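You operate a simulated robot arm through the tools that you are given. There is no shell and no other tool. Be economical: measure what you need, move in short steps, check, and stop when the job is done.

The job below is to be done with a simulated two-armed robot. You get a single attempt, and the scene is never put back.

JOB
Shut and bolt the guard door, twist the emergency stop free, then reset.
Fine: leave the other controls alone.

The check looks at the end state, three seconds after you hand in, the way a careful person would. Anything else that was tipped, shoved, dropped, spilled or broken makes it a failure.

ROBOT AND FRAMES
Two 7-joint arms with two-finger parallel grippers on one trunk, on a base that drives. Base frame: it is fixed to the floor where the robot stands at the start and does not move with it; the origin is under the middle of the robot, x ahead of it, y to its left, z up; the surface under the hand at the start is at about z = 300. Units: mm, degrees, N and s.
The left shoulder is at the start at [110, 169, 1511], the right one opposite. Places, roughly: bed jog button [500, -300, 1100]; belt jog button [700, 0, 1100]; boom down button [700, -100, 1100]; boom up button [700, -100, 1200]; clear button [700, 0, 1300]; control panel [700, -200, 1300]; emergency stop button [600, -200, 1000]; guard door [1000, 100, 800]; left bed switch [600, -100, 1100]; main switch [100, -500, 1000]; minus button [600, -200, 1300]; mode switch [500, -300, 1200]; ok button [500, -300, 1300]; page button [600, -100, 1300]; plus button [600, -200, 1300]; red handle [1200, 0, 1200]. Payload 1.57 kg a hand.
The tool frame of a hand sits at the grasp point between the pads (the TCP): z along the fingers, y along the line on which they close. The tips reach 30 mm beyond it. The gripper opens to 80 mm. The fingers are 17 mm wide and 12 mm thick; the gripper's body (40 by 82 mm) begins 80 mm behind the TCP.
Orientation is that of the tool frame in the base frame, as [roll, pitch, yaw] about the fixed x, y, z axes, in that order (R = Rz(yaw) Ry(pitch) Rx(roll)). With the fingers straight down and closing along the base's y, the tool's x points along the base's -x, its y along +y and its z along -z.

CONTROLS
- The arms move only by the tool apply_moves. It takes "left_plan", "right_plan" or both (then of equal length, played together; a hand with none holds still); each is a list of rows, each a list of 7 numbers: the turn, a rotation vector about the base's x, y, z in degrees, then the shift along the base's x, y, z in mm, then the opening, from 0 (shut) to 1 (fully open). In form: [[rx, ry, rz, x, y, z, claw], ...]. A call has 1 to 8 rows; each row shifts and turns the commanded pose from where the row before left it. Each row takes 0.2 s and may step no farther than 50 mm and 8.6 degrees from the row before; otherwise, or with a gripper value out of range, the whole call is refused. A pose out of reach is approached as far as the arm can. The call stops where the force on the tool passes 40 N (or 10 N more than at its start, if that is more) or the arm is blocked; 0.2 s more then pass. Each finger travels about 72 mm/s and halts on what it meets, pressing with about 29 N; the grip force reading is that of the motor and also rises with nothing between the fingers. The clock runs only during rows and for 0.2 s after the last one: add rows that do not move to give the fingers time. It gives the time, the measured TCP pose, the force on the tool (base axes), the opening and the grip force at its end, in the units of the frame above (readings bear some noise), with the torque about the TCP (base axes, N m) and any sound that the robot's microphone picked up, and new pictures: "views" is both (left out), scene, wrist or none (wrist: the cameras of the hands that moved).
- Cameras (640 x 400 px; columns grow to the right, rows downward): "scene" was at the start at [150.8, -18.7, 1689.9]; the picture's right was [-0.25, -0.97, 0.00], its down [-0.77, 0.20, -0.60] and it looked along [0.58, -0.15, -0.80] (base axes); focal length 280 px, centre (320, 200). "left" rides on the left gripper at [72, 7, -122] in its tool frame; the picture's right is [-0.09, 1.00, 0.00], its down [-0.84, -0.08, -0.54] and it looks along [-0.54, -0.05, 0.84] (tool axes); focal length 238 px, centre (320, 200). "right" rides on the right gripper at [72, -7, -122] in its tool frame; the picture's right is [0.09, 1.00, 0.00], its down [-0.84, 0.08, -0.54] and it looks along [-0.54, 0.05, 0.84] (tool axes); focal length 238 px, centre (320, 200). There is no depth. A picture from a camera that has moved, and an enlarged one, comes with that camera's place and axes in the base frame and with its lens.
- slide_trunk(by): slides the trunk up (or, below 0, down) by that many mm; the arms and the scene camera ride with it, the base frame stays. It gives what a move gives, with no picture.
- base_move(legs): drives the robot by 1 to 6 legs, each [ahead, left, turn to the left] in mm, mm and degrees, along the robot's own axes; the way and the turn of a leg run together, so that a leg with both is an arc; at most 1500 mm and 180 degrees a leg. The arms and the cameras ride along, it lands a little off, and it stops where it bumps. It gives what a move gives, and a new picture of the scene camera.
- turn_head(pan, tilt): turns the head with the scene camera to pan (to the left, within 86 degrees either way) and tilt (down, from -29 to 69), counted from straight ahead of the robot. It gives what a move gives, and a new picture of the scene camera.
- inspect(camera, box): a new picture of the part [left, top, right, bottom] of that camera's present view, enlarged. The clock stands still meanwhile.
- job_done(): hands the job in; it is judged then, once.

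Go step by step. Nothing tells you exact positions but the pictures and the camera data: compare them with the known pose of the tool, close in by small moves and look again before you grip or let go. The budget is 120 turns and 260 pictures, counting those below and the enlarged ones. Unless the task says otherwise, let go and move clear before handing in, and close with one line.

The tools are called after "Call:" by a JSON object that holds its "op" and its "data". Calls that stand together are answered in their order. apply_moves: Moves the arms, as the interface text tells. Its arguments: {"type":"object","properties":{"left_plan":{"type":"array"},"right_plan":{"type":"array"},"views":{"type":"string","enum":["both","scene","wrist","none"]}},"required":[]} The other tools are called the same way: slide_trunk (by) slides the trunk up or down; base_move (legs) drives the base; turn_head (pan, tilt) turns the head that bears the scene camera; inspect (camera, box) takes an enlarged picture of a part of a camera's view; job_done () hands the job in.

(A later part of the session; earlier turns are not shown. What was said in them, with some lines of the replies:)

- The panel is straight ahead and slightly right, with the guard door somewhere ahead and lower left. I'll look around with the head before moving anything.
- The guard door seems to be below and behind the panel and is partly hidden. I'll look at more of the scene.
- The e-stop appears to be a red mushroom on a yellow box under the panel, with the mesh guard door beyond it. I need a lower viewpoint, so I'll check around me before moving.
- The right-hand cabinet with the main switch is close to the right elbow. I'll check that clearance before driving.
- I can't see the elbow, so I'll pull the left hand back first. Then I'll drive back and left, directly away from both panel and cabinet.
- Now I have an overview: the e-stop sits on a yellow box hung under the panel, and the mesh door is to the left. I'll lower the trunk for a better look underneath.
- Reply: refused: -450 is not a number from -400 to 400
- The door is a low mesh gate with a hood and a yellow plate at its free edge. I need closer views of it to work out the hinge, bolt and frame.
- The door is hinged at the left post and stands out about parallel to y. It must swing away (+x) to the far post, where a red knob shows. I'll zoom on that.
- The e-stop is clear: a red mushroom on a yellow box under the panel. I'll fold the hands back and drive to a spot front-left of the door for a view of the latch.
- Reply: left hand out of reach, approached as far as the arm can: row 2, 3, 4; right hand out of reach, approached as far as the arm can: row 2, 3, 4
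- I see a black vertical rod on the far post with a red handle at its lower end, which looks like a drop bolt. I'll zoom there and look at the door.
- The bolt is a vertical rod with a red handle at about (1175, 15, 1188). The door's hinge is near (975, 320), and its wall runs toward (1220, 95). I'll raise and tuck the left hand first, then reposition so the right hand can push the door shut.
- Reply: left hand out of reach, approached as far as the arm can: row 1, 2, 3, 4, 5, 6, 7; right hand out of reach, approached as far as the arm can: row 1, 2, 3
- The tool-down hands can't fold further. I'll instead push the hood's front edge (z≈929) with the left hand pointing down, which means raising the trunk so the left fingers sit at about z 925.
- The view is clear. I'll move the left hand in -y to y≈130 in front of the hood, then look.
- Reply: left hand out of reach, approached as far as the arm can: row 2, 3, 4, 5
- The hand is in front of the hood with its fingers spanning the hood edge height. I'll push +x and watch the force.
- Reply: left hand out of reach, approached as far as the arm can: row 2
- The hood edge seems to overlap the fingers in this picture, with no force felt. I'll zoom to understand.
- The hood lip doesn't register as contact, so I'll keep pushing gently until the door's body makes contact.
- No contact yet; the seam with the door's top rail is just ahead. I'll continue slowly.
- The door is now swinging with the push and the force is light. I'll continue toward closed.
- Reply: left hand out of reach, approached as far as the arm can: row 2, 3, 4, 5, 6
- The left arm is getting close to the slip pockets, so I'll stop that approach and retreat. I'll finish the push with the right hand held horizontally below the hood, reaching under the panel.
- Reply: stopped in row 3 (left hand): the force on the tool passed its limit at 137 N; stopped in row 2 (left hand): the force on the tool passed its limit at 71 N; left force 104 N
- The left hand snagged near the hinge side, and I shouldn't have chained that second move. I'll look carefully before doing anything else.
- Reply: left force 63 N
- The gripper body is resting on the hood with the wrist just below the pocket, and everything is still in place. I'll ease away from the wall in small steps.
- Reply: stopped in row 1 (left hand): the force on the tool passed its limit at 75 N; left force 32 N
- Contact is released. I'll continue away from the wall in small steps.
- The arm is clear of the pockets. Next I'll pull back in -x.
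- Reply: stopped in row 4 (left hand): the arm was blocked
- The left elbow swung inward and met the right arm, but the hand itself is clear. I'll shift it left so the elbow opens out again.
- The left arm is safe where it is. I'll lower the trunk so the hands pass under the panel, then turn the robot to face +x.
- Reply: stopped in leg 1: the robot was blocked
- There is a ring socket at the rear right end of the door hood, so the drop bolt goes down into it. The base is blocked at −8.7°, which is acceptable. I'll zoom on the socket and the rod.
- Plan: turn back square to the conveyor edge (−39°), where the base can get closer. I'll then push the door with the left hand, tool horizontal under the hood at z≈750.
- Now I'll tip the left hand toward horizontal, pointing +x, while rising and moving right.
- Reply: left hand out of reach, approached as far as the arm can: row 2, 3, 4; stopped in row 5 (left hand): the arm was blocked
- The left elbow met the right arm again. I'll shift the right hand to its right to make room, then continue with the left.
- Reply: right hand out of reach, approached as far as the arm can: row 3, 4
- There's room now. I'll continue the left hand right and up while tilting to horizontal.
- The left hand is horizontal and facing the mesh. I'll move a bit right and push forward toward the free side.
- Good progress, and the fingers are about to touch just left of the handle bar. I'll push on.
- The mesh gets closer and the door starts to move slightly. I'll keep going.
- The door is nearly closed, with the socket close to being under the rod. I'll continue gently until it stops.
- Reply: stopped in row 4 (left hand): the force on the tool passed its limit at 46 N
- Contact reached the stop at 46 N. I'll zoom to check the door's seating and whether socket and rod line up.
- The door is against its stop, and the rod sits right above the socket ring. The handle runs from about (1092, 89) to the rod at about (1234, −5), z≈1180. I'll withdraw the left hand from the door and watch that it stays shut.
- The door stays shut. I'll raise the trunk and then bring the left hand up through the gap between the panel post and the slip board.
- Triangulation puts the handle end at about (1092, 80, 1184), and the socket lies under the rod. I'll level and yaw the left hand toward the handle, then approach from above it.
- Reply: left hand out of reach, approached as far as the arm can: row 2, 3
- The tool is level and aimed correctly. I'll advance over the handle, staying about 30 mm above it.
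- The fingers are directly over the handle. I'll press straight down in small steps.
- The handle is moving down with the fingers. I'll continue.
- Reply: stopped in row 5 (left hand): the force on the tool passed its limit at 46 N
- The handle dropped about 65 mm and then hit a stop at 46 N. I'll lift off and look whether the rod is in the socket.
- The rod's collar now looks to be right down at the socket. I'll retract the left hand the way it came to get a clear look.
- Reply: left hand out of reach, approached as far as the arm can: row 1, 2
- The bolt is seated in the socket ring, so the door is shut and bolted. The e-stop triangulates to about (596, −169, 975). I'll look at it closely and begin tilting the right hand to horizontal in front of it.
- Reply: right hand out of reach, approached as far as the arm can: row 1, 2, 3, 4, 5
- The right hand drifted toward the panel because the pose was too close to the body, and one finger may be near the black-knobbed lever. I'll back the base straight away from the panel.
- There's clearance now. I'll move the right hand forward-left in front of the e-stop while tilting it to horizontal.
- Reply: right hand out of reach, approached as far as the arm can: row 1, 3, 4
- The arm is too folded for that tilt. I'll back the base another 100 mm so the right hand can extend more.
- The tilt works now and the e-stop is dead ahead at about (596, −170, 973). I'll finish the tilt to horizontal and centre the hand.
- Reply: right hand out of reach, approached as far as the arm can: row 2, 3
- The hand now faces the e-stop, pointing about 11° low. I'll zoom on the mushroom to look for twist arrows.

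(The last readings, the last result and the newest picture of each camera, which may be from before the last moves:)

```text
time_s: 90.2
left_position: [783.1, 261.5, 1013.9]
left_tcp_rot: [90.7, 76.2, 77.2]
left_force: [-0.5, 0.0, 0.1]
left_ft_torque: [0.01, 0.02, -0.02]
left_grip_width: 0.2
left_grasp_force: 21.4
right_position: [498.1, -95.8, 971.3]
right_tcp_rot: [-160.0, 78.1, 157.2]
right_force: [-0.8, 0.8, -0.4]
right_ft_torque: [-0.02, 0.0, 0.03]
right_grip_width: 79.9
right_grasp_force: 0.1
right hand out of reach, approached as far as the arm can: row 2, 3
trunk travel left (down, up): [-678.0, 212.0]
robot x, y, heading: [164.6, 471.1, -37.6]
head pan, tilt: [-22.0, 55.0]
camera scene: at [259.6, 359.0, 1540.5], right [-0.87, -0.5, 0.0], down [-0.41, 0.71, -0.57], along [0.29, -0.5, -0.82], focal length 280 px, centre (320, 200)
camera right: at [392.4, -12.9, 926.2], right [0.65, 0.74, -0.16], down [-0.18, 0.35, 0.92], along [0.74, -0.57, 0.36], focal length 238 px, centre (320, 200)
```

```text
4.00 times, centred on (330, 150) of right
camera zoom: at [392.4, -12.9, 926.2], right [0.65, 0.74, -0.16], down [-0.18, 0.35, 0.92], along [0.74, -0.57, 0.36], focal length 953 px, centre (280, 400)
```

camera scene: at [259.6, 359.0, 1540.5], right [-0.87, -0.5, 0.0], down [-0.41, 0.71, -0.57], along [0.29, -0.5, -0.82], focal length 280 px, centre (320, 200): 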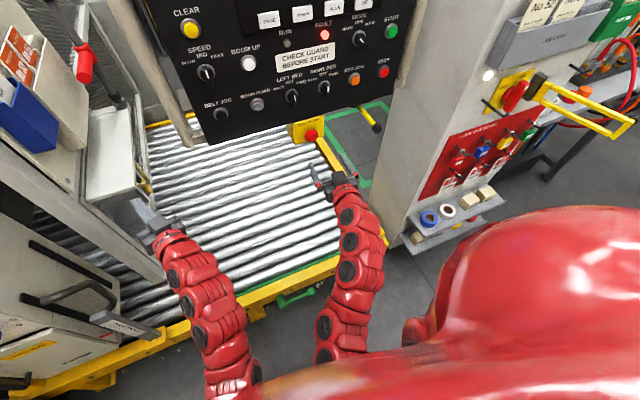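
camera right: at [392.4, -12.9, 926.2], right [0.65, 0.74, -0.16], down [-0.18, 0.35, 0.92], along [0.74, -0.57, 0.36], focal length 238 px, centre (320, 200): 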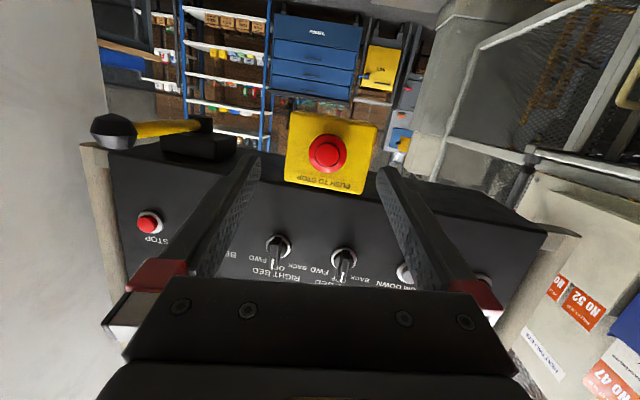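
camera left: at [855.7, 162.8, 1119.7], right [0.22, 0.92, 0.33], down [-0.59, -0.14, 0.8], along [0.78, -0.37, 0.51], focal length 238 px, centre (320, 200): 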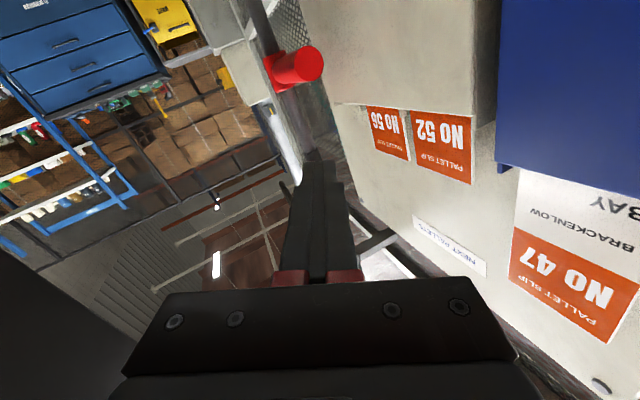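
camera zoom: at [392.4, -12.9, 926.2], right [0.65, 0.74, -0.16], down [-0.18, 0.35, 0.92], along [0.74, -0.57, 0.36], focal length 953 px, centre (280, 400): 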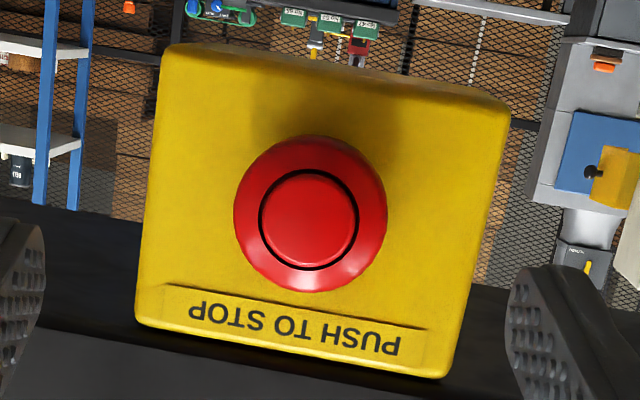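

There are no arrows, so I'll assume the standard clockwise release. I'll level the hand, align it with the panel normal and close to about 60 mm.

Call:
{"op": "apply_moves", "data": {"right_plan": [[-3.4, -4.3, 2.5, 17, -12, 0, 1], [-3.4, -4.3, 2.5, 17, -12, 0, 1], [0, 0, 0, 17, -13, 1, 1]], "views": "both"}}

```text
time_s: 91.0
left_position: [784.0, 261.2, 1013.6]
left_tcp_rot: [90.8, 76.2, 77.4]
left_force: [-0.2, -0.1, -0.9]
left_ft_torque: [0.01, 0.0, 0.01]
left_grip_width: 0.0
left_grasp_force: 21.0
right_position: [547.9, -132.7, 973.2]
right_tcp_rot: [-91.5, 86.3, -129.6]
right_force: [-0.4, 0.9, 0.2]
right_ft_torque: [0.01, -0.02, 0.02]
right_grip_width: 80.1
right_grasp_force: 0.1
trunk travel left (down, up): [-678.0, 212.0]
robot x, y, heading: [160.9, 471.3, -38.2]
head pan, tilt: [-22.0, 55.0]
camera scene: at [261.0, 359.0, 1540.4], right [-0.87, -0.5, 0.0], down [-0.41, 0.71, -0.57], along [0.29, -0.5, -0.82], focal length 280 px, centre (320, 200)
camera right: at [445.9, -66.3, 902.9], right [0.61, 0.78, -0.16], down [-0.34, 0.44, 0.83], along [0.71, -0.45, 0.53], focal length 238 px, centre (320, 200)
```

scene: 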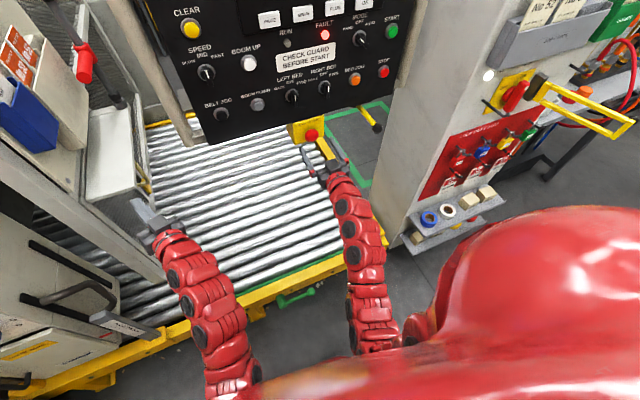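
right: 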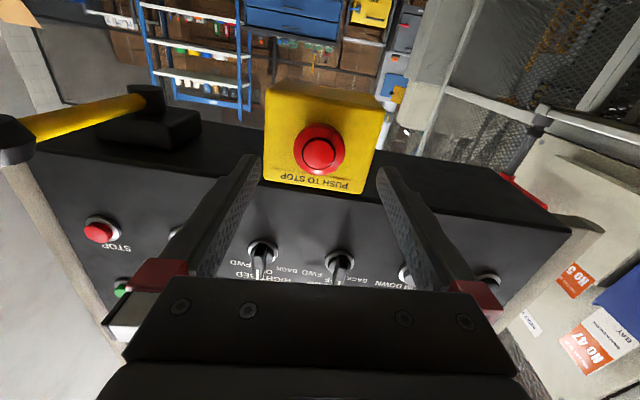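

Well aligned: the lateral error is under 1 mm. I'll advance 35 mm.

Call:
{"op": "apply_moves", "data": {"right_plan": [[0, 0, 0, 14, -11, 0, 0.85], [0, 0, 0, 14, -11, 0, 0.85]], "views": "both"}}

Call:
{"op": "inspect", "data": {"camera": "right", "box": [220, 80, 420, 280]}}

```text
time_s: 91.6
left_position: [784.8, 260.2, 1013.5]
left_tcp_rot: [90.7, 76.2, 77.2]
left_force: [-0.2, 0.1, 0.0]
left_ft_torque: [-0.01, 0.02, -0.02]
left_grip_width: 0.1
left_grasp_force: 21.5
right_position: [576.7, -156.0, 974.3]
right_tcp_rot: [-92.1, 86.4, -130.3]
right_force: [0.0, 0.2, 0.6]
right_ft_torque: [-0.02, 0.0, 0.01]
right_grip_width: 68.1
right_grasp_force: 0.0
trunk travel left (down, up): [-678.0, 212.0]
robot x, y, heading: [160.7, 469.8, -38.1]
head pan, tilt: [-22.0, 55.0]
camera scene: at [260.4, 359.0, 1540.4], right [-0.87, -0.5, 0.0], down [-0.41, 0.71, -0.57], along [0.29, -0.5, -0.82], focal length 280 px, centre (320, 200)
camera right: at [474.7, -88.5, 903.5], right [0.61, 0.78, -0.16], down [-0.34, 0.44, 0.83], along [0.71, -0.45, 0.53], focal length 238 px, centre (320, 200)
```

scene: 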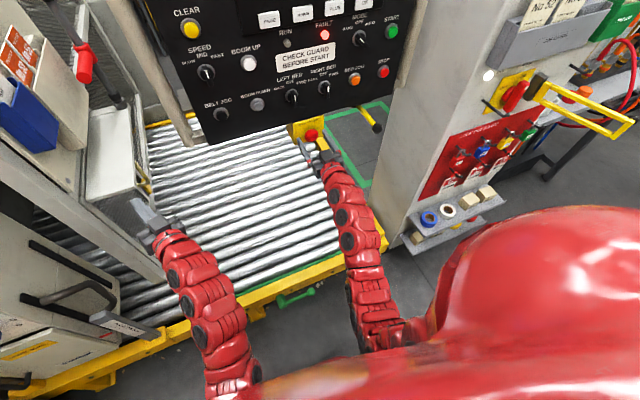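
right: 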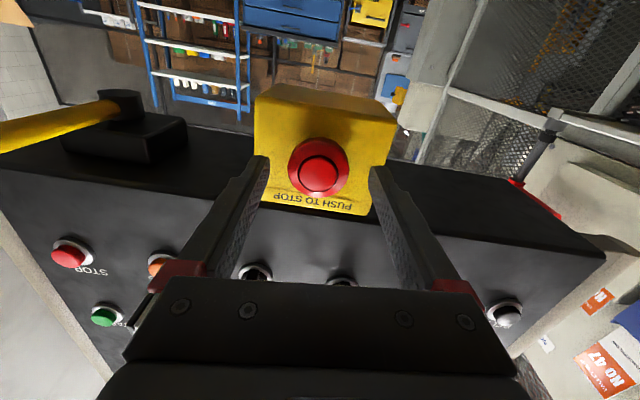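

```text
2.00 times, centred on (320, 180) of right
camera zoom: at [474.7, -88.5, 903.5], right [0.61, 0.78, -0.16], down [-0.34, 0.44, 0.83], along [0.71, -0.45, 0.53], focal length 477 px, centre (320, 240)
```

zoom: 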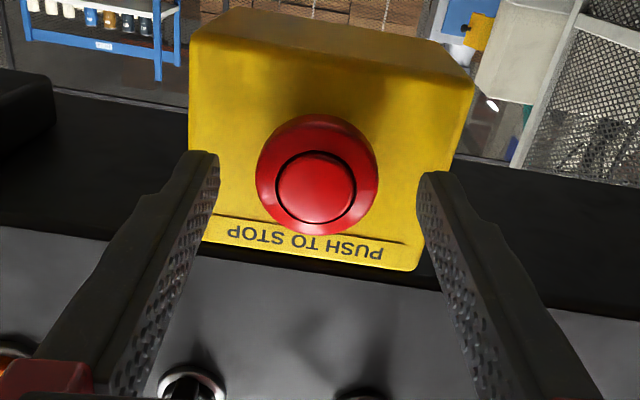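

The fingertips are level with the mushroom's front face and it is centred. I'll advance 17 mm more and grip gently.

Call:
{"op": "apply_moves", "data": {"right_plan": [[0, 0, 0, 7, -5, 3, 0.85], [0, 0, 0, 7, -5, 0, 0.85]], "views": "wrist"}}

Call:
{"op": "inspect", "data": {"camera": "right", "box": [220, 80, 420, 280]}}

```text
time_s: 92.2
left_position: [780.5, 264.5, 1015.8]
left_tcp_rot: [89.7, 76.4, 76.3]
left_force: [-0.7, 0.1, 0.0]
left_ft_torque: [0.0, 0.02, 0.03]
left_grip_width: 0.2
left_grasp_force: 21.1
right_position: [586.5, -163.8, 977.7]
right_tcp_rot: [-90.2, 86.3, -128.5]
right_force: [-27.7, 22.1, -1.7]
right_ft_torque: [0.01, 0.13, 1.64]
right_grip_width: 68.4
right_grasp_force: 0.4
trunk travel left (down, up): [-678.0, 212.0]
robot x, y, heading: [160.5, 469.1, -38.0]
head pan, tilt: [-22.0, 55.0]
camera right: at [483.8, -96.6, 907.2], right [0.61, 0.78, -0.16], down [-0.34, 0.44, 0.83], along [0.71, -0.45, 0.54], focal length 238 px, centre (320, 200)
```

right: 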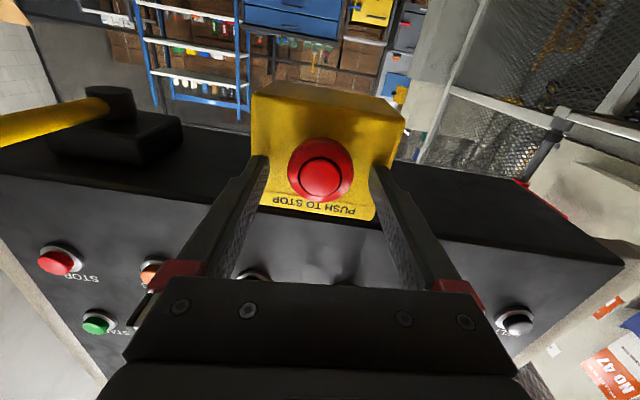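

```text
2.00 times, centred on (320, 180) of right
camera zoom: at [483.8, -96.6, 907.2], right [0.61, 0.78, -0.16], down [-0.34, 0.44, 0.83], along [0.71, -0.45, 0.54], focal length 477 px, centre (320, 240)
```

zoom: 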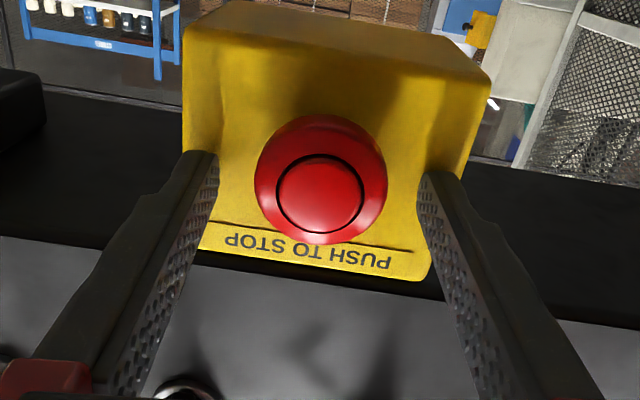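

The tips touched the box face at about 35 N, so they reach fully around the mushroom. I'll back off 4 mm and close.

Call:
{"op": "apply_moves", "data": {"right_plan": [[0, 0, 0, -5, 4, 0, 0.85], [0, 0, 0, 0, 0, 0, 0.6], [0, 0, 0, 0, 0, 0, 0.4], [0, 0, 0, 0, 0, 0, 0.4]], "views": "wrist"}}

Call:
{"op": "inspect", "data": {"camera": "right", "box": [220, 80, 420, 280]}}

```text
time_s: 93.2
left_position: [784.0, 260.6, 1012.8]
left_tcp_rot: [90.7, 76.2, 77.3]
left_force: [-0.6, 0.4, 0.6]
left_ft_torque: [-0.01, -0.02, -0.02]
left_grip_width: 0.0
left_grasp_force: 21.4
right_position: [584.9, -163.2, 976.8]
right_tcp_rot: [-89.8, 86.3, -128.0]
right_force: [1.5, -7.7, 5.6]
right_ft_torque: [0.05, 0.1, 0.14]
right_grip_width: 41.0
right_grasp_force: 44.9
trunk travel left (down, up): [-678.0, 212.0]
robot x, y, heading: [161.7, 469.3, -38.0]
head pan, tilt: [-22.0, 55.0]
camera right: at [482.8, -96.0, 906.4], right [0.61, 0.78, -0.16], down [-0.34, 0.44, 0.83], along [0.71, -0.45, 0.54], focal length 238 px, centre (320, 200)
```

right: 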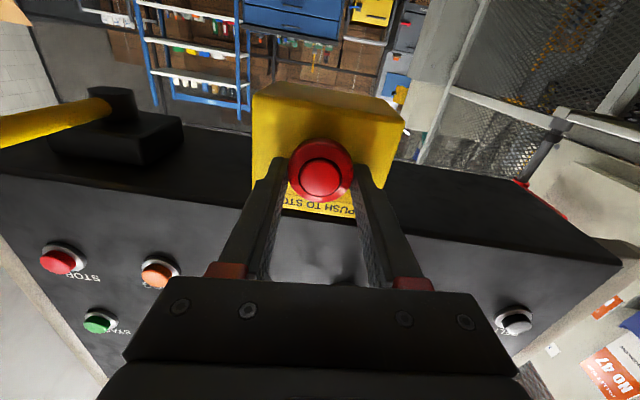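

```text
2.00 times, centred on (320, 180) of right
camera zoom: at [482.8, -96.0, 906.4], right [0.61, 0.78, -0.16], down [-0.34, 0.44, 0.83], along [0.71, -0.45, 0.54], focal length 477 px, centre (320, 240)
```

zoom: 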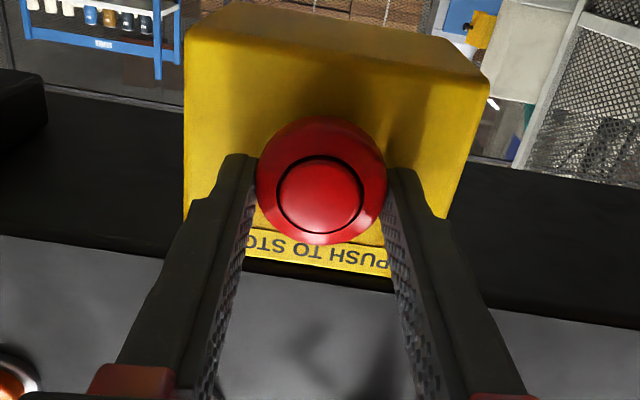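

Gripped at 41 mm. Now I'll twist clockwise as seen facing the button.

Call:
{"op": "apply_moves", "data": {"right_plan": [[5.5, -4.3, 0, 0, 0, 0, 0.4], [5.5, -4.3, 0, 0, 0, 0, 0.4], [5.5, -4.3, 0, 0, 0, 0, 0.4], [5.5, -4.3, 0, 0, 0, 0, 0.4], [5.5, -4.3, 0, 0, 0, 0, 0.4]], "views": "both"}}

```text
time_s: 94.4
left_position: [782.4, 259.4, 1015.2]
left_tcp_rot: [90.1, 76.1, 77.0]
left_force: [-0.2, -0.3, 0.6]
left_ft_torque: [0.01, 0.01, 0.0]
left_grip_width: 0.1
left_grasp_force: 21.2
right_position: [583.1, -163.1, 975.4]
right_tcp_rot: [90.4, 58.8, 52.1]
right_force: [-15.2, -13.9, -2.2]
right_ft_torque: [-0.28, 0.75, 0.0]
right_grip_width: 41.0
right_grasp_force: 45.0
trunk travel left (down, up): [-678.0, 212.0]
robot x, y, heading: [162.1, 471.0, -37.9]
head pan, tilt: [-22.0, 55.0]
camera scene: at [257.2, 356.8, 1540.3], right [-0.87, -0.5, 0.0], down [-0.41, 0.71, -0.57], along [0.29, -0.5, -0.82], focal length 280 px, centre (320, 200)
camera right: at [506.6, -63.3, 912.5], right [0.56, 0.7, 0.44], down [-0.65, 0.04, 0.76], along [0.51, -0.71, 0.48], focal length 238 px, centre (320, 200)
```

scene: 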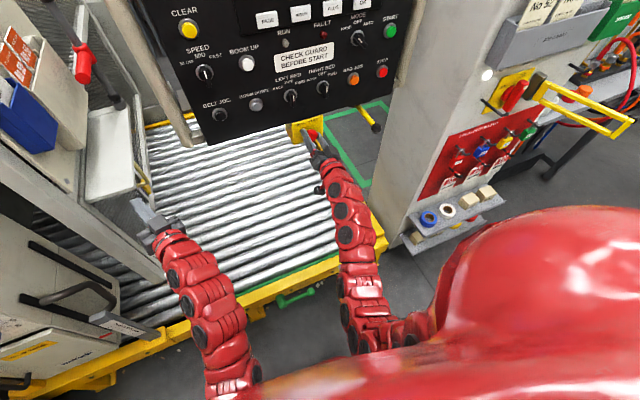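
right: 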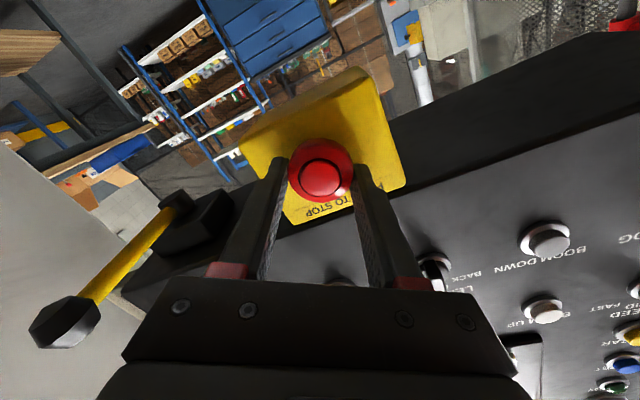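

The fault lamp seems to have changed. I'll open the gripper and back straight off to check that the button popped out.

Call:
{"op": "apply_moves", "data": {"right_plan": [[0, 0, 0, 0, 0, 0, 0.8], [0, 0, 0, 0, 0, 0, 0.8], [0, 0, 0, -14, 11, 0, 0.8], [0, 0, 0, -24, 19, 0, 0.8], [0, 0, 0, -24, 19, 0, 0.8]], "views": "both"}}

Call:
{"op": "inspect", "data": {"camera": "scene", "box": [160, 0, 420, 160]}}

Call:
{"op": "inspect", "data": {"camera": "right", "box": [220, 80, 420, 280]}}

```text
time_s: 95.6
left_position: [783.1, 261.2, 1014.5]
left_tcp_rot: [90.6, 76.3, 77.1]
left_force: [-0.5, -0.1, 0.4]
left_ft_torque: [0.0, -0.01, 0.01]
left_grip_width: 0.2
left_grasp_force: 21.6
right_position: [522.0, -111.1, 978.1]
right_tcp_rot: [90.1, 58.8, 52.2]
right_force: [0.1, -0.2, 0.0]
right_ft_torque: [0.02, 0.04, 0.03]
right_grip_width: 64.0
right_grasp_force: 0.0
trunk travel left (down, up): [-678.0, 212.0]
robot x, y, heading: [158.0, 472.4, -37.9]
head pan, tilt: [-22.0, 55.0]
camera scene: at [259.6, 360.1, 1540.6], right [-0.87, -0.5, 0.0], down [-0.41, 0.71, -0.57], along [0.29, -0.5, -0.82], focal length 280 px, centre (320, 200)
camera right: at [445.1, -10.9, 915.2], right [0.56, 0.71, 0.44], down [-0.65, 0.04, 0.76], along [0.52, -0.7, 0.49], focal length 238 px, centre (320, 200)
```

scene: 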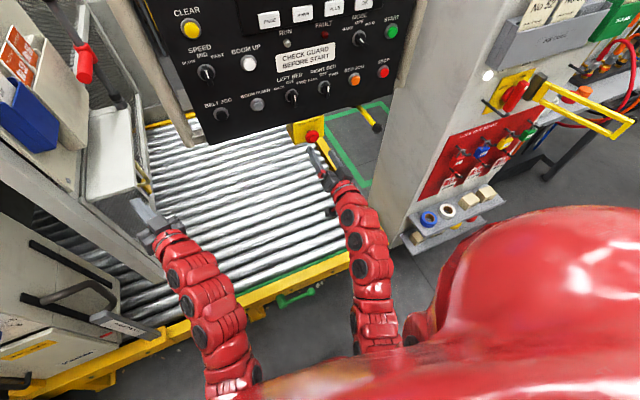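
right: 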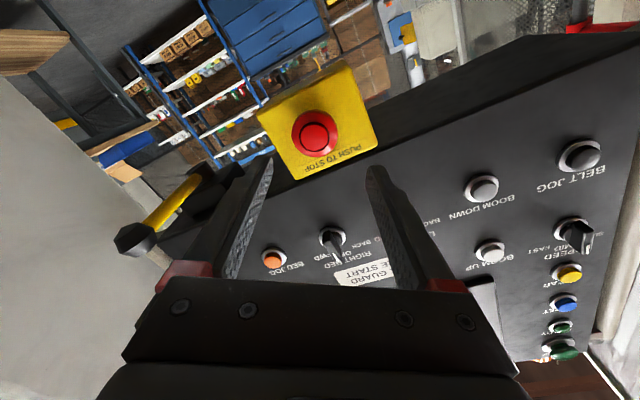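

```text
2.46 times, centred on (290, 80) of scene
camera zoom: at [259.6, 360.1, 1540.6], right [-0.87, -0.5, 0.0], down [-0.41, 0.71, -0.57], along [0.29, -0.5, -0.82], focal length 688 px, centre (394, 495)
```

zoom: 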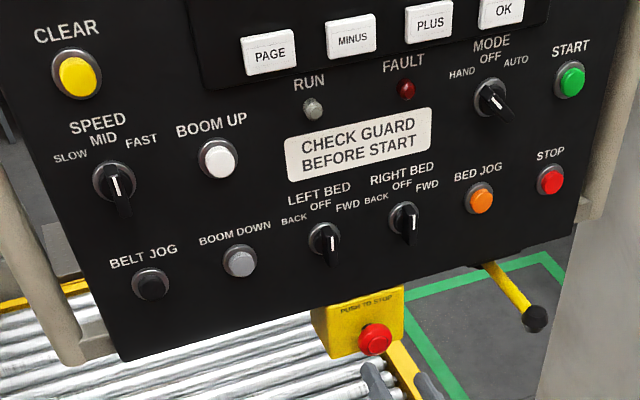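

```text
2.00 times, centred on (320, 180) of right
camera zoom: at [445.1, -10.9, 915.2], right [0.56, 0.71, 0.44], down [-0.65, 0.04, 0.76], along [0.52, -0.7, 0.49], focal length 477 px, centre (320, 240)
```

zoom: 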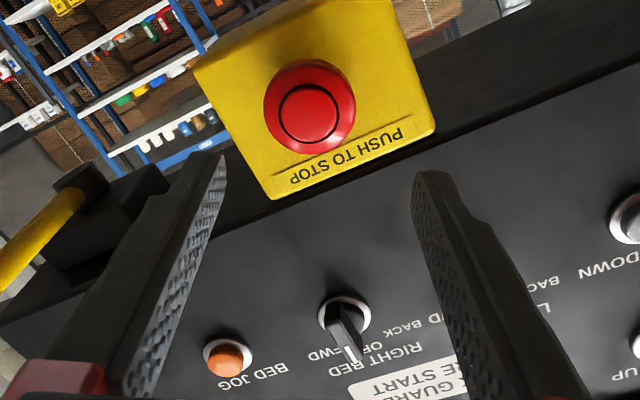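

The fault lamp is dark and the mushroom stands out. Next is RESET (blue), triangulated at about (731, 10, 1377). I'll raise the left hand first.

Call:
{"op": "apply_moves", "data": {"left_plan": [[0, 0, 0, -8, 0, 45, 0], [0, 0, 0, -8, 0, 45, 0], [0, 0, 0, -8, 0, 45, 0], [0, 0, 0, -8, 0, 45, 0], [0, 0, -4, -8, 0, 45, 0], [0, 0, -5, -8, 0, 45, 0]], "views": "none"}}

Call:
{"op": "turn_head", "data": {"pan": 0, "tilt": 25}}

```text
time_s: 97.0
left_position: [753.0, 247.5, 1122.4]
left_tcp_rot: [90.8, 76.2, 76.5]
left_force: [-0.2, 0.0, 0.1]
left_ft_torque: [0.02, 0.0, -0.01]
left_grip_width: 0.0
left_grasp_force: 21.5
left hand out of reach, approached as far as the arm can: row 3, 4, 5, 6
right_position: [522.6, -112.1, 977.4]
right_tcp_rot: [90.4, 58.8, 52.3]
right_force: [0.0, -0.8, 0.2]
right_ft_torque: [-0.03, -0.04, -0.02]
right_grip_width: 64.0
right_grasp_force: 0.0
trunk travel left (down, up): [-678.0, 212.0]
robot x, y, heading: [162.4, 472.4, -37.8]
head pan, tilt: [-22.0, 55.0]
```

```text
time_s: 98.0
left_position: [752.2, 247.0, 1121.9]
left_tcp_rot: [90.6, 76.3, 76.2]
left_force: [-0.4, -0.3, 0.5]
left_ft_torque: [0.0, -0.01, 0.01]
left_grip_width: 0.0
left_grasp_force: 21.6
right_position: [522.4, -111.6, 978.7]
right_tcp_rot: [90.4, 58.8, 52.2]
right_force: [-0.1, -0.4, 0.1]
right_ft_torque: [-0.02, 0.01, 0.0]
right_grip_width: 64.1
right_grasp_force: 0.0
trunk travel left (down, up): [-678.0, 212.0]
robot x, y, heading: [163.1, 469.5, -38.0]
head pan, tilt: [0.0, 25.0]
camera scene: at [296.8, 365.0, 1584.4], right [-0.62, -0.79, 0.0], down [-0.33, 0.26, -0.91], along [0.71, -0.56, -0.42], focal length 280 px, centre (320, 200)
```

scene: 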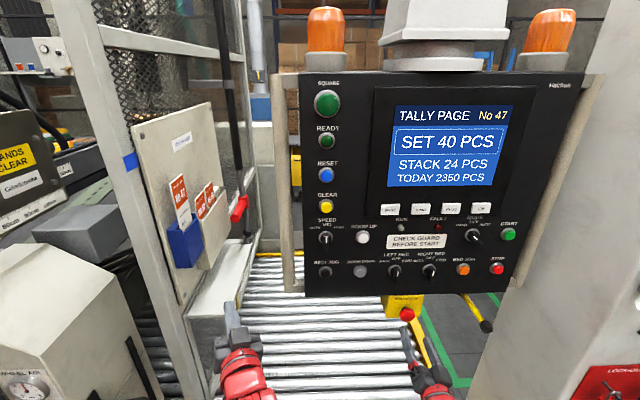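

I have a clear view, and the fault lamp stays off. The left hand can't rise further in its folded pose, so I'll back the base 60 mm and raise the trunk instead.

Call:
{"op": "base_move", "data": {"legs": [[-60, 0, 0]]}}

Call:
{"op": "slide_trunk", "data": {"by": 205}}

Call:
{"op": "turn_head", "data": {"pan": 0, "tilt": 35}}

```text
time_s: 98.9
left_position: [706.2, 283.8, 1121.5]
left_tcp_rot: [90.4, 76.1, 75.9]
left_force: [-0.6, 0.1, -0.6]
left_ft_torque: [0.05, 0.03, 0.01]
left_grip_width: 0.0
left_grasp_force: 21.1
right_position: [476.4, -76.3, 979.3]
right_tcp_rot: [90.2, 58.7, 52.2]
right_force: [1.0, 0.0, -1.1]
right_ft_torque: [0.04, 0.0, 0.0]
right_grip_width: 63.8
right_grasp_force: 0.2
trunk travel left (down, up): [-678.0, 212.0]
robot x, y, heading: [119.2, 503.8, -38.2]
head pan, tilt: [0.0, 25.0]
camera scene: at [250.0, 401.3, 1584.6], right [-0.62, -0.79, 0.0], down [-0.33, 0.26, -0.91], along [0.71, -0.56, -0.42], focal length 280 px, centre (320, 200)
```

scene: 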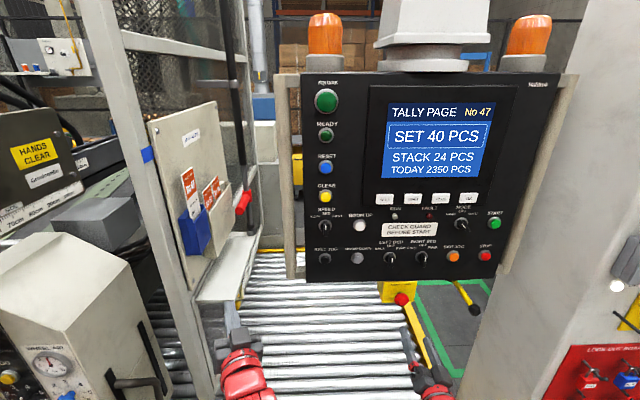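

```text
time_s: 101.2
left_position: [705.9, 283.7, 1327.2]
left_tcp_rot: [90.5, 76.2, 76.3]
left_force: [0.1, 0.6, -0.2]
left_ft_torque: [-0.02, -0.02, -0.03]
left_grip_width: 0.1
left_grasp_force: 21.6
right_position: [476.3, -76.5, 1182.6]
right_tcp_rot: [90.3, 58.8, 52.2]
right_force: [0.4, 0.1, 0.6]
right_ft_torque: [-0.02, -0.01, 0.01]
right_grip_width: 64.1
right_grasp_force: 0.1
trunk travel left (down, up): [-883.0, 7.0]
robot x, y, heading: [116.1, 506.2, -38.0]
head pan, tilt: [0.0, 25.0]
```

```text
time_s: 101.9
left_position: [706.4, 282.5, 1327.9]
left_tcp_rot: [90.6, 76.2, 76.3]
left_force: [1.5, 0.0, 0.1]
left_ft_torque: [0.01, 0.03, 0.0]
left_grip_width: 0.0
left_grasp_force: 21.5
right_position: [476.8, -77.5, 1182.5]
right_tcp_rot: [90.3, 58.9, 52.2]
right_force: [-0.3, 0.7, -0.3]
right_ft_torque: [-0.01, -0.01, 0.02]
right_grip_width: 64.1
right_grasp_force: 0.0
trunk travel left (down, up): [-883.0, 7.0]
robot x, y, heading: [118.9, 506.6, -37.9]
head pan, tilt: [0.0, 35.0]
camera scene: at [248.1, 402.8, 1773.7], right [-0.62, -0.79, 0.0], down [-0.45, 0.35, -0.82], along [0.65, -0.5, -0.57], focal length 280 px, centre (320, 200)
```

scene: 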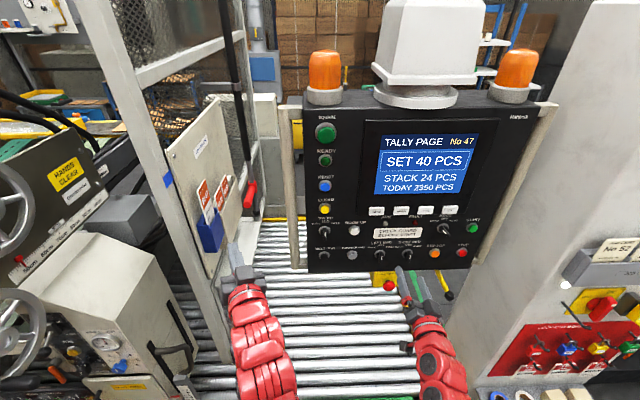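

I'll bring the left hand to a 100 mm standoff in front of RESET, yawing it to the panel normal.

Call:
{"op": "apply_moves", "data": {"left_plan": [[0, 0, -5, -15, -38, 10, 0], [0, 0, -5, -15, -40, 10, 0], [0, 0, -5, -10, -40, 10, 0], [0, 0, -5, -5, -40, 10, 0], [0, 0, -4, 0, -40, 10, 0]], "views": "both"}}

```text
time_s: 103.1
left_position: [659.2, 84.4, 1375.2]
left_tcp_rot: [90.7, 76.3, 52.3]
left_force: [0.2, 0.2, 0.4]
left_ft_torque: [0.01, 0.03, 0.0]
left_grip_width: 0.2
left_grasp_force: 21.5
right_position: [477.2, -77.5, 1182.4]
right_tcp_rot: [90.3, 58.8, 52.3]
right_force: [0.1, -0.4, -0.6]
right_ft_torque: [0.02, -0.01, -0.01]
right_grip_width: 63.8
right_grasp_force: 0.0
trunk travel left (down, up): [-883.0, 7.0]
robot x, y, heading: [118.9, 509.7, -37.9]
head pan, tilt: [0.0, 35.0]
camera scene: at [248.4, 401.4, 1773.6], right [-0.62, -0.79, 0.0], down [-0.45, 0.35, -0.82], along [0.65, -0.5, -0.57], focal length 280 px, centre (320, 200)
camera left: at [579.6, 178.2, 1307.7], right [0.59, 0.74, 0.33], down [-0.59, 0.12, 0.8], along [0.55, -0.66, 0.51], focal length 238 px, centre (320, 200)
```

scene: 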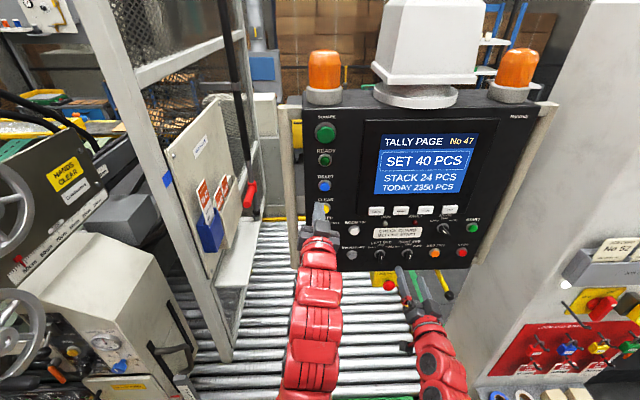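
left: 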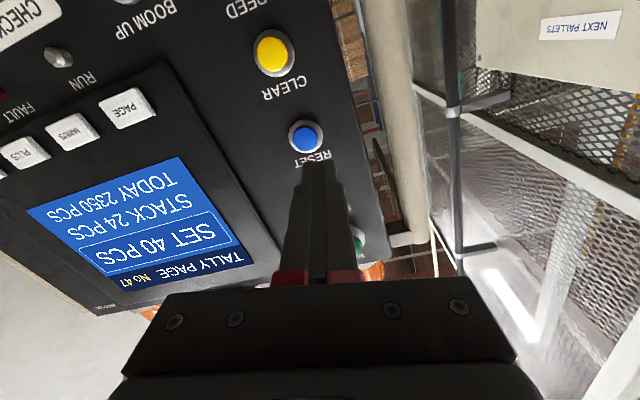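

The wrist camera shows RESET about 14 mm right of the tool axis. I'll correct laterally and approach to about 15 mm.

Call:
{"op": "apply_moves", "data": {"left_plan": [[0, 0, 0, -8.6, -10.7, -4.8, 0], [0, 0, 0, 24, -18.6, 0, 0], [0, 0, 0, 24, -18.6, 0, 0]], "views": "wrist"}}

Call:
{"op": "inspect", "data": {"camera": "left", "box": [220, 80, 420, 280]}}

```text
time_s: 103.9
left_position: [702.4, 37.1, 1370.0]
left_tcp_rot: [90.8, 76.2, 52.5]
left_force: [0.3, -0.6, 0.8]
left_ft_torque: [-0.03, -0.01, 0.03]
left_grip_width: 0.0
left_grasp_force: 21.9
right_position: [477.9, -77.0, 1182.9]
right_tcp_rot: [90.4, 58.9, 52.3]
right_force: [0.0, -0.1, -0.3]
right_ft_torque: [0.02, -0.01, 0.02]
right_grip_width: 63.9
right_grasp_force: 0.0
trunk travel left (down, up): [-883.0, 7.0]
robot x, y, heading: [116.7, 506.5, -38.0]
head pan, tilt: [0.0, 35.0]
camera left: at [621.6, 130.5, 1301.7], right [0.59, 0.74, 0.33], down [-0.59, 0.12, 0.8], along [0.55, -0.66, 0.51], focal length 238 px, centre (320, 200)
```

left: 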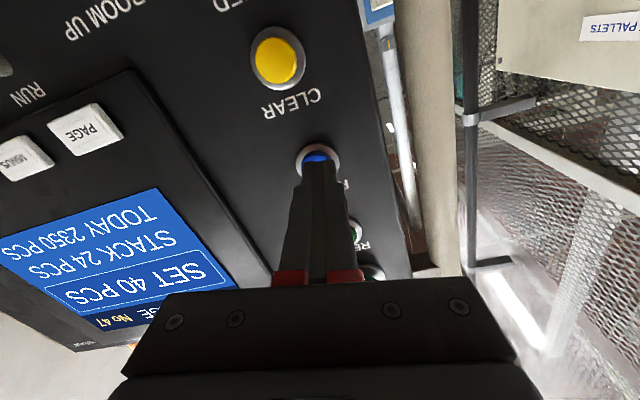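

```text
2.00 times, centred on (320, 180) of left
camera zoom: at [621.6, 130.5, 1301.7], right [0.59, 0.74, 0.33], down [-0.59, 0.12, 0.8], along [0.55, -0.66, 0.51], focal length 477 px, centre (320, 240)
```

zoom: 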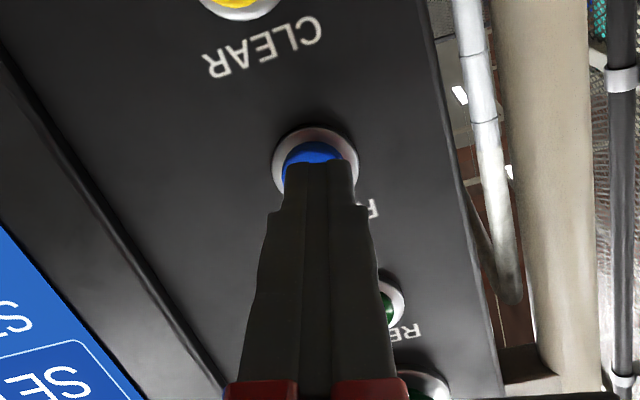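

The tip is within about 3 mm of the button centre. I'll press in small steps and then withdraw.

Call:
{"op": "apply_moves", "data": {"left_plan": [[0, 0, 0, 4, -8, 1, 0], [0, 0, 0, 4, -3, 0, 0], [0, 0, 0, 4, -3, 0, 0], [0, 0, 0, 4, -3, 0, 0]], "views": "both"}}

```text
time_s: 104.9
left_position: [714.4, 22.5, 1374.8]
left_tcp_rot: [89.8, 76.2, 51.4]
left_force: [-13.3, 12.9, -4.7]
left_ft_torque: [0.05, 0.15, 0.09]
left_grip_width: 0.0
left_grasp_force: 21.7
right_position: [474.1, -75.4, 1184.9]
right_tcp_rot: [89.9, 58.8, 51.9]
right_force: [-0.6, -0.7, 0.1]
right_ft_torque: [0.0, 0.01, 0.01]
right_grip_width: 64.1
right_grasp_force: 0.0
trunk travel left (down, up): [-883.0, 7.0]
robot x, y, heading: [116.3, 505.3, -37.8]
head pan, tilt: [0.0, 35.0]
heard: click
camera scene: at [244.2, 406.4, 1774.1], right [-0.62, -0.79, 0.0], down [-0.45, 0.35, -0.82], along [0.65, -0.51, -0.57], focal length 280 px, centre (320, 200)
camera left: at [633.0, 116.0, 1306.3], right [0.59, 0.74, 0.33], down [-0.6, 0.12, 0.79], along [0.55, -0.66, 0.51], focal length 238 px, centre (320, 200)
```

scene: 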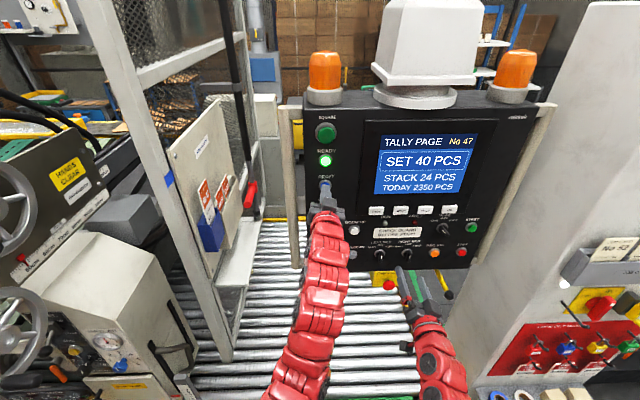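
left: 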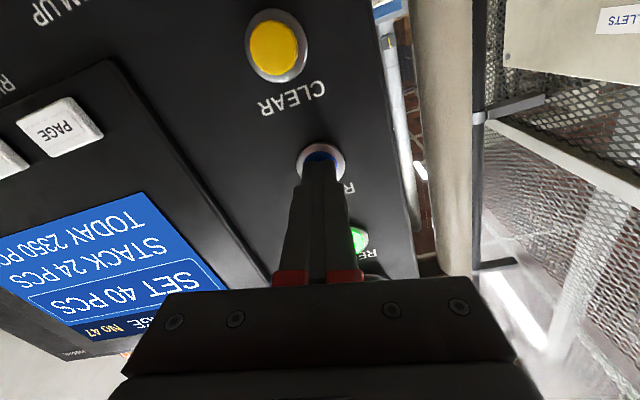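

The button clicked and the READY lamp lit green, so the reset took, which also confirms the guard and e-stop. I'll withdraw straight back.

Call:
{"op": "apply_moves", "data": {"left_plan": [[0, 0, 0, -12, 10, 0, 0], [0, 0, 0, -20, 16, 0, 0], [0, 0, 0, -22, 17, 0, 0]], "views": "none"}}

Call:
{"op": "base_move", "data": {"legs": [[-150, 0, 0]]}}

Call:
{"op": "inspect", "data": {"camera": "scene", "box": [180, 80, 560, 320]}}

```text
time_s: 105.7
left_position: [662.7, 64.8, 1372.9]
left_tcp_rot: [90.2, 76.2, 51.9]
left_force: [0.8, -0.1, -0.3]
left_ft_torque: [-0.02, 0.02, -0.02]
left_grip_width: 0.2
left_grasp_force: 21.1
right_position: [476.7, -76.1, 1182.6]
right_tcp_rot: [90.3, 58.9, 52.1]
right_force: [0.0, -1.3, 0.4]
right_ft_torque: [0.01, 0.01, 0.02]
right_grip_width: 63.7
right_grasp_force: 0.0
trunk travel left (down, up): [-883.0, 7.0]
robot x, y, heading: [119.7, 506.7, -37.8]
head pan, tilt: [0.0, 35.0]
```

```text
time_s: 107.0
left_position: [544.5, 156.0, 1370.3]
left_tcp_rot: [91.1, 76.1, 52.6]
left_force: [0.0, 0.4, -0.3]
left_ft_torque: [-0.04, -0.01, -0.01]
left_grip_width: 0.1
left_grasp_force: 21.1
right_position: [358.0, 15.3, 1182.4]
right_tcp_rot: [90.5, 58.7, 52.3]
right_force: [-0.1, -0.9, -1.3]
right_ft_torque: [-0.04, 0.05, 0.0]
right_grip_width: 63.9
right_grasp_force: 0.1
trunk travel left (down, up): [-883.0, 7.0]
robot x, y, heading: [-3.0, 597.3, -38.0]
head pan, tilt: [0.0, 35.0]
camera scene: at [130.8, 494.3, 1773.4], right [-0.62, -0.79, 0.0], down [-0.45, 0.35, -0.82], along [0.64, -0.5, -0.58], focal length 280 px, centre (320, 200)
```

scene: 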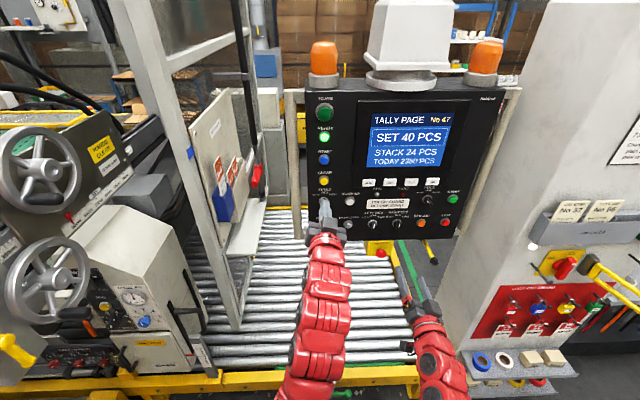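

```text
1.67 times, centred on (370, 200) of scene
camera zoom: at [130.8, 494.3, 1773.4], right [-0.62, -0.79, 0.0], down [-0.45, 0.35, -0.82], along [0.64, -0.5, -0.58], focal length 466 px, centre (237, 200)
```

zoom: 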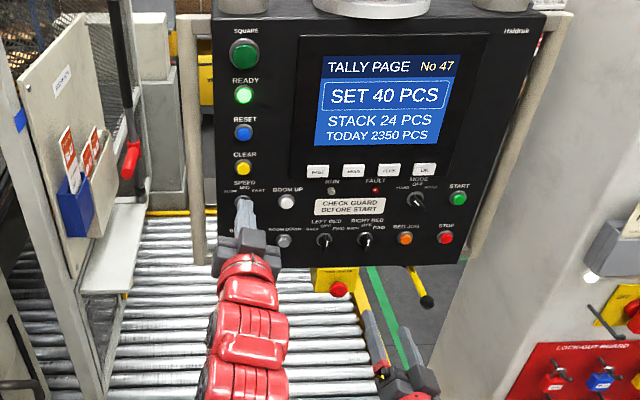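

READY is lit and I'm clear of the panel. One last check of the bolt and the fault lamp.

Call:
{"op": "inspect", "data": {"camera": "scene", "box": [200, 130, 300, 250]}}

Call:
{"op": "inspect", "data": {"camera": "scene", "box": [350, 160, 470, 270]}}

```text
3.33 times, centred on (250, 190) of scene
camera zoom: at [130.8, 494.3, 1773.4], right [-0.62, -0.79, 0.0], down [-0.45, 0.35, -0.82], along [0.64, -0.5, -0.58], focal length 932 px, centre (553, 233)
```

zoom: 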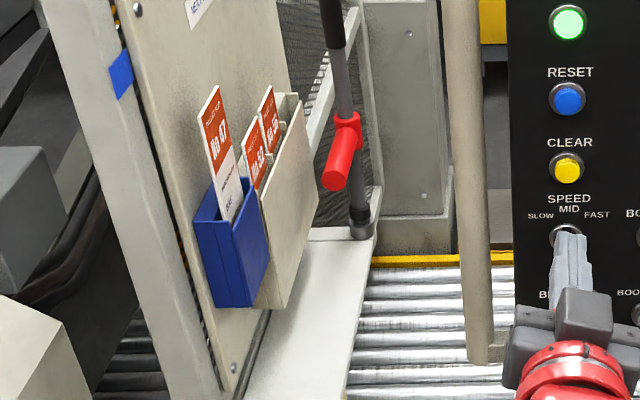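

```text
3.64 times, centred on (410, 215) of scene
camera zoom: at [130.8, 494.3, 1773.4], right [-0.62, -0.79, 0.0], down [-0.45, 0.35, -0.82], along [0.64, -0.5, -0.58], focal length 1017 px, centre (-7, 146)
```

zoom: 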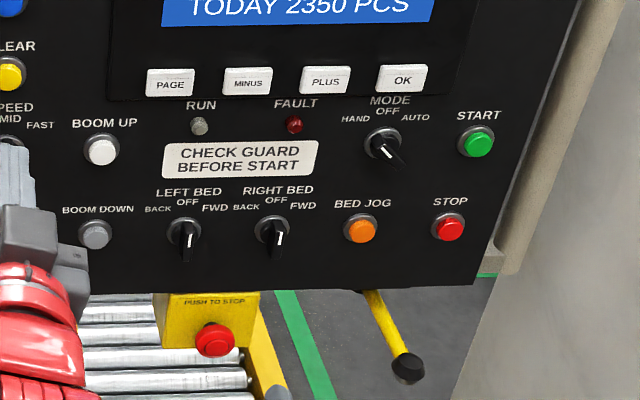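

The door is shut with the bolt in its socket and the e-stop is out. FAULT is off, READY is lit, and no other control looks changed, so I'm handing in.

Call:
{"op": "job_done", "data": {}}

```text
The job is handed in.
```

The guard door is shut and bolted, the emergency stop is twisted free, and the machine is reset: READY is lit, FAULT is off, and the other panel controls look unchanged.
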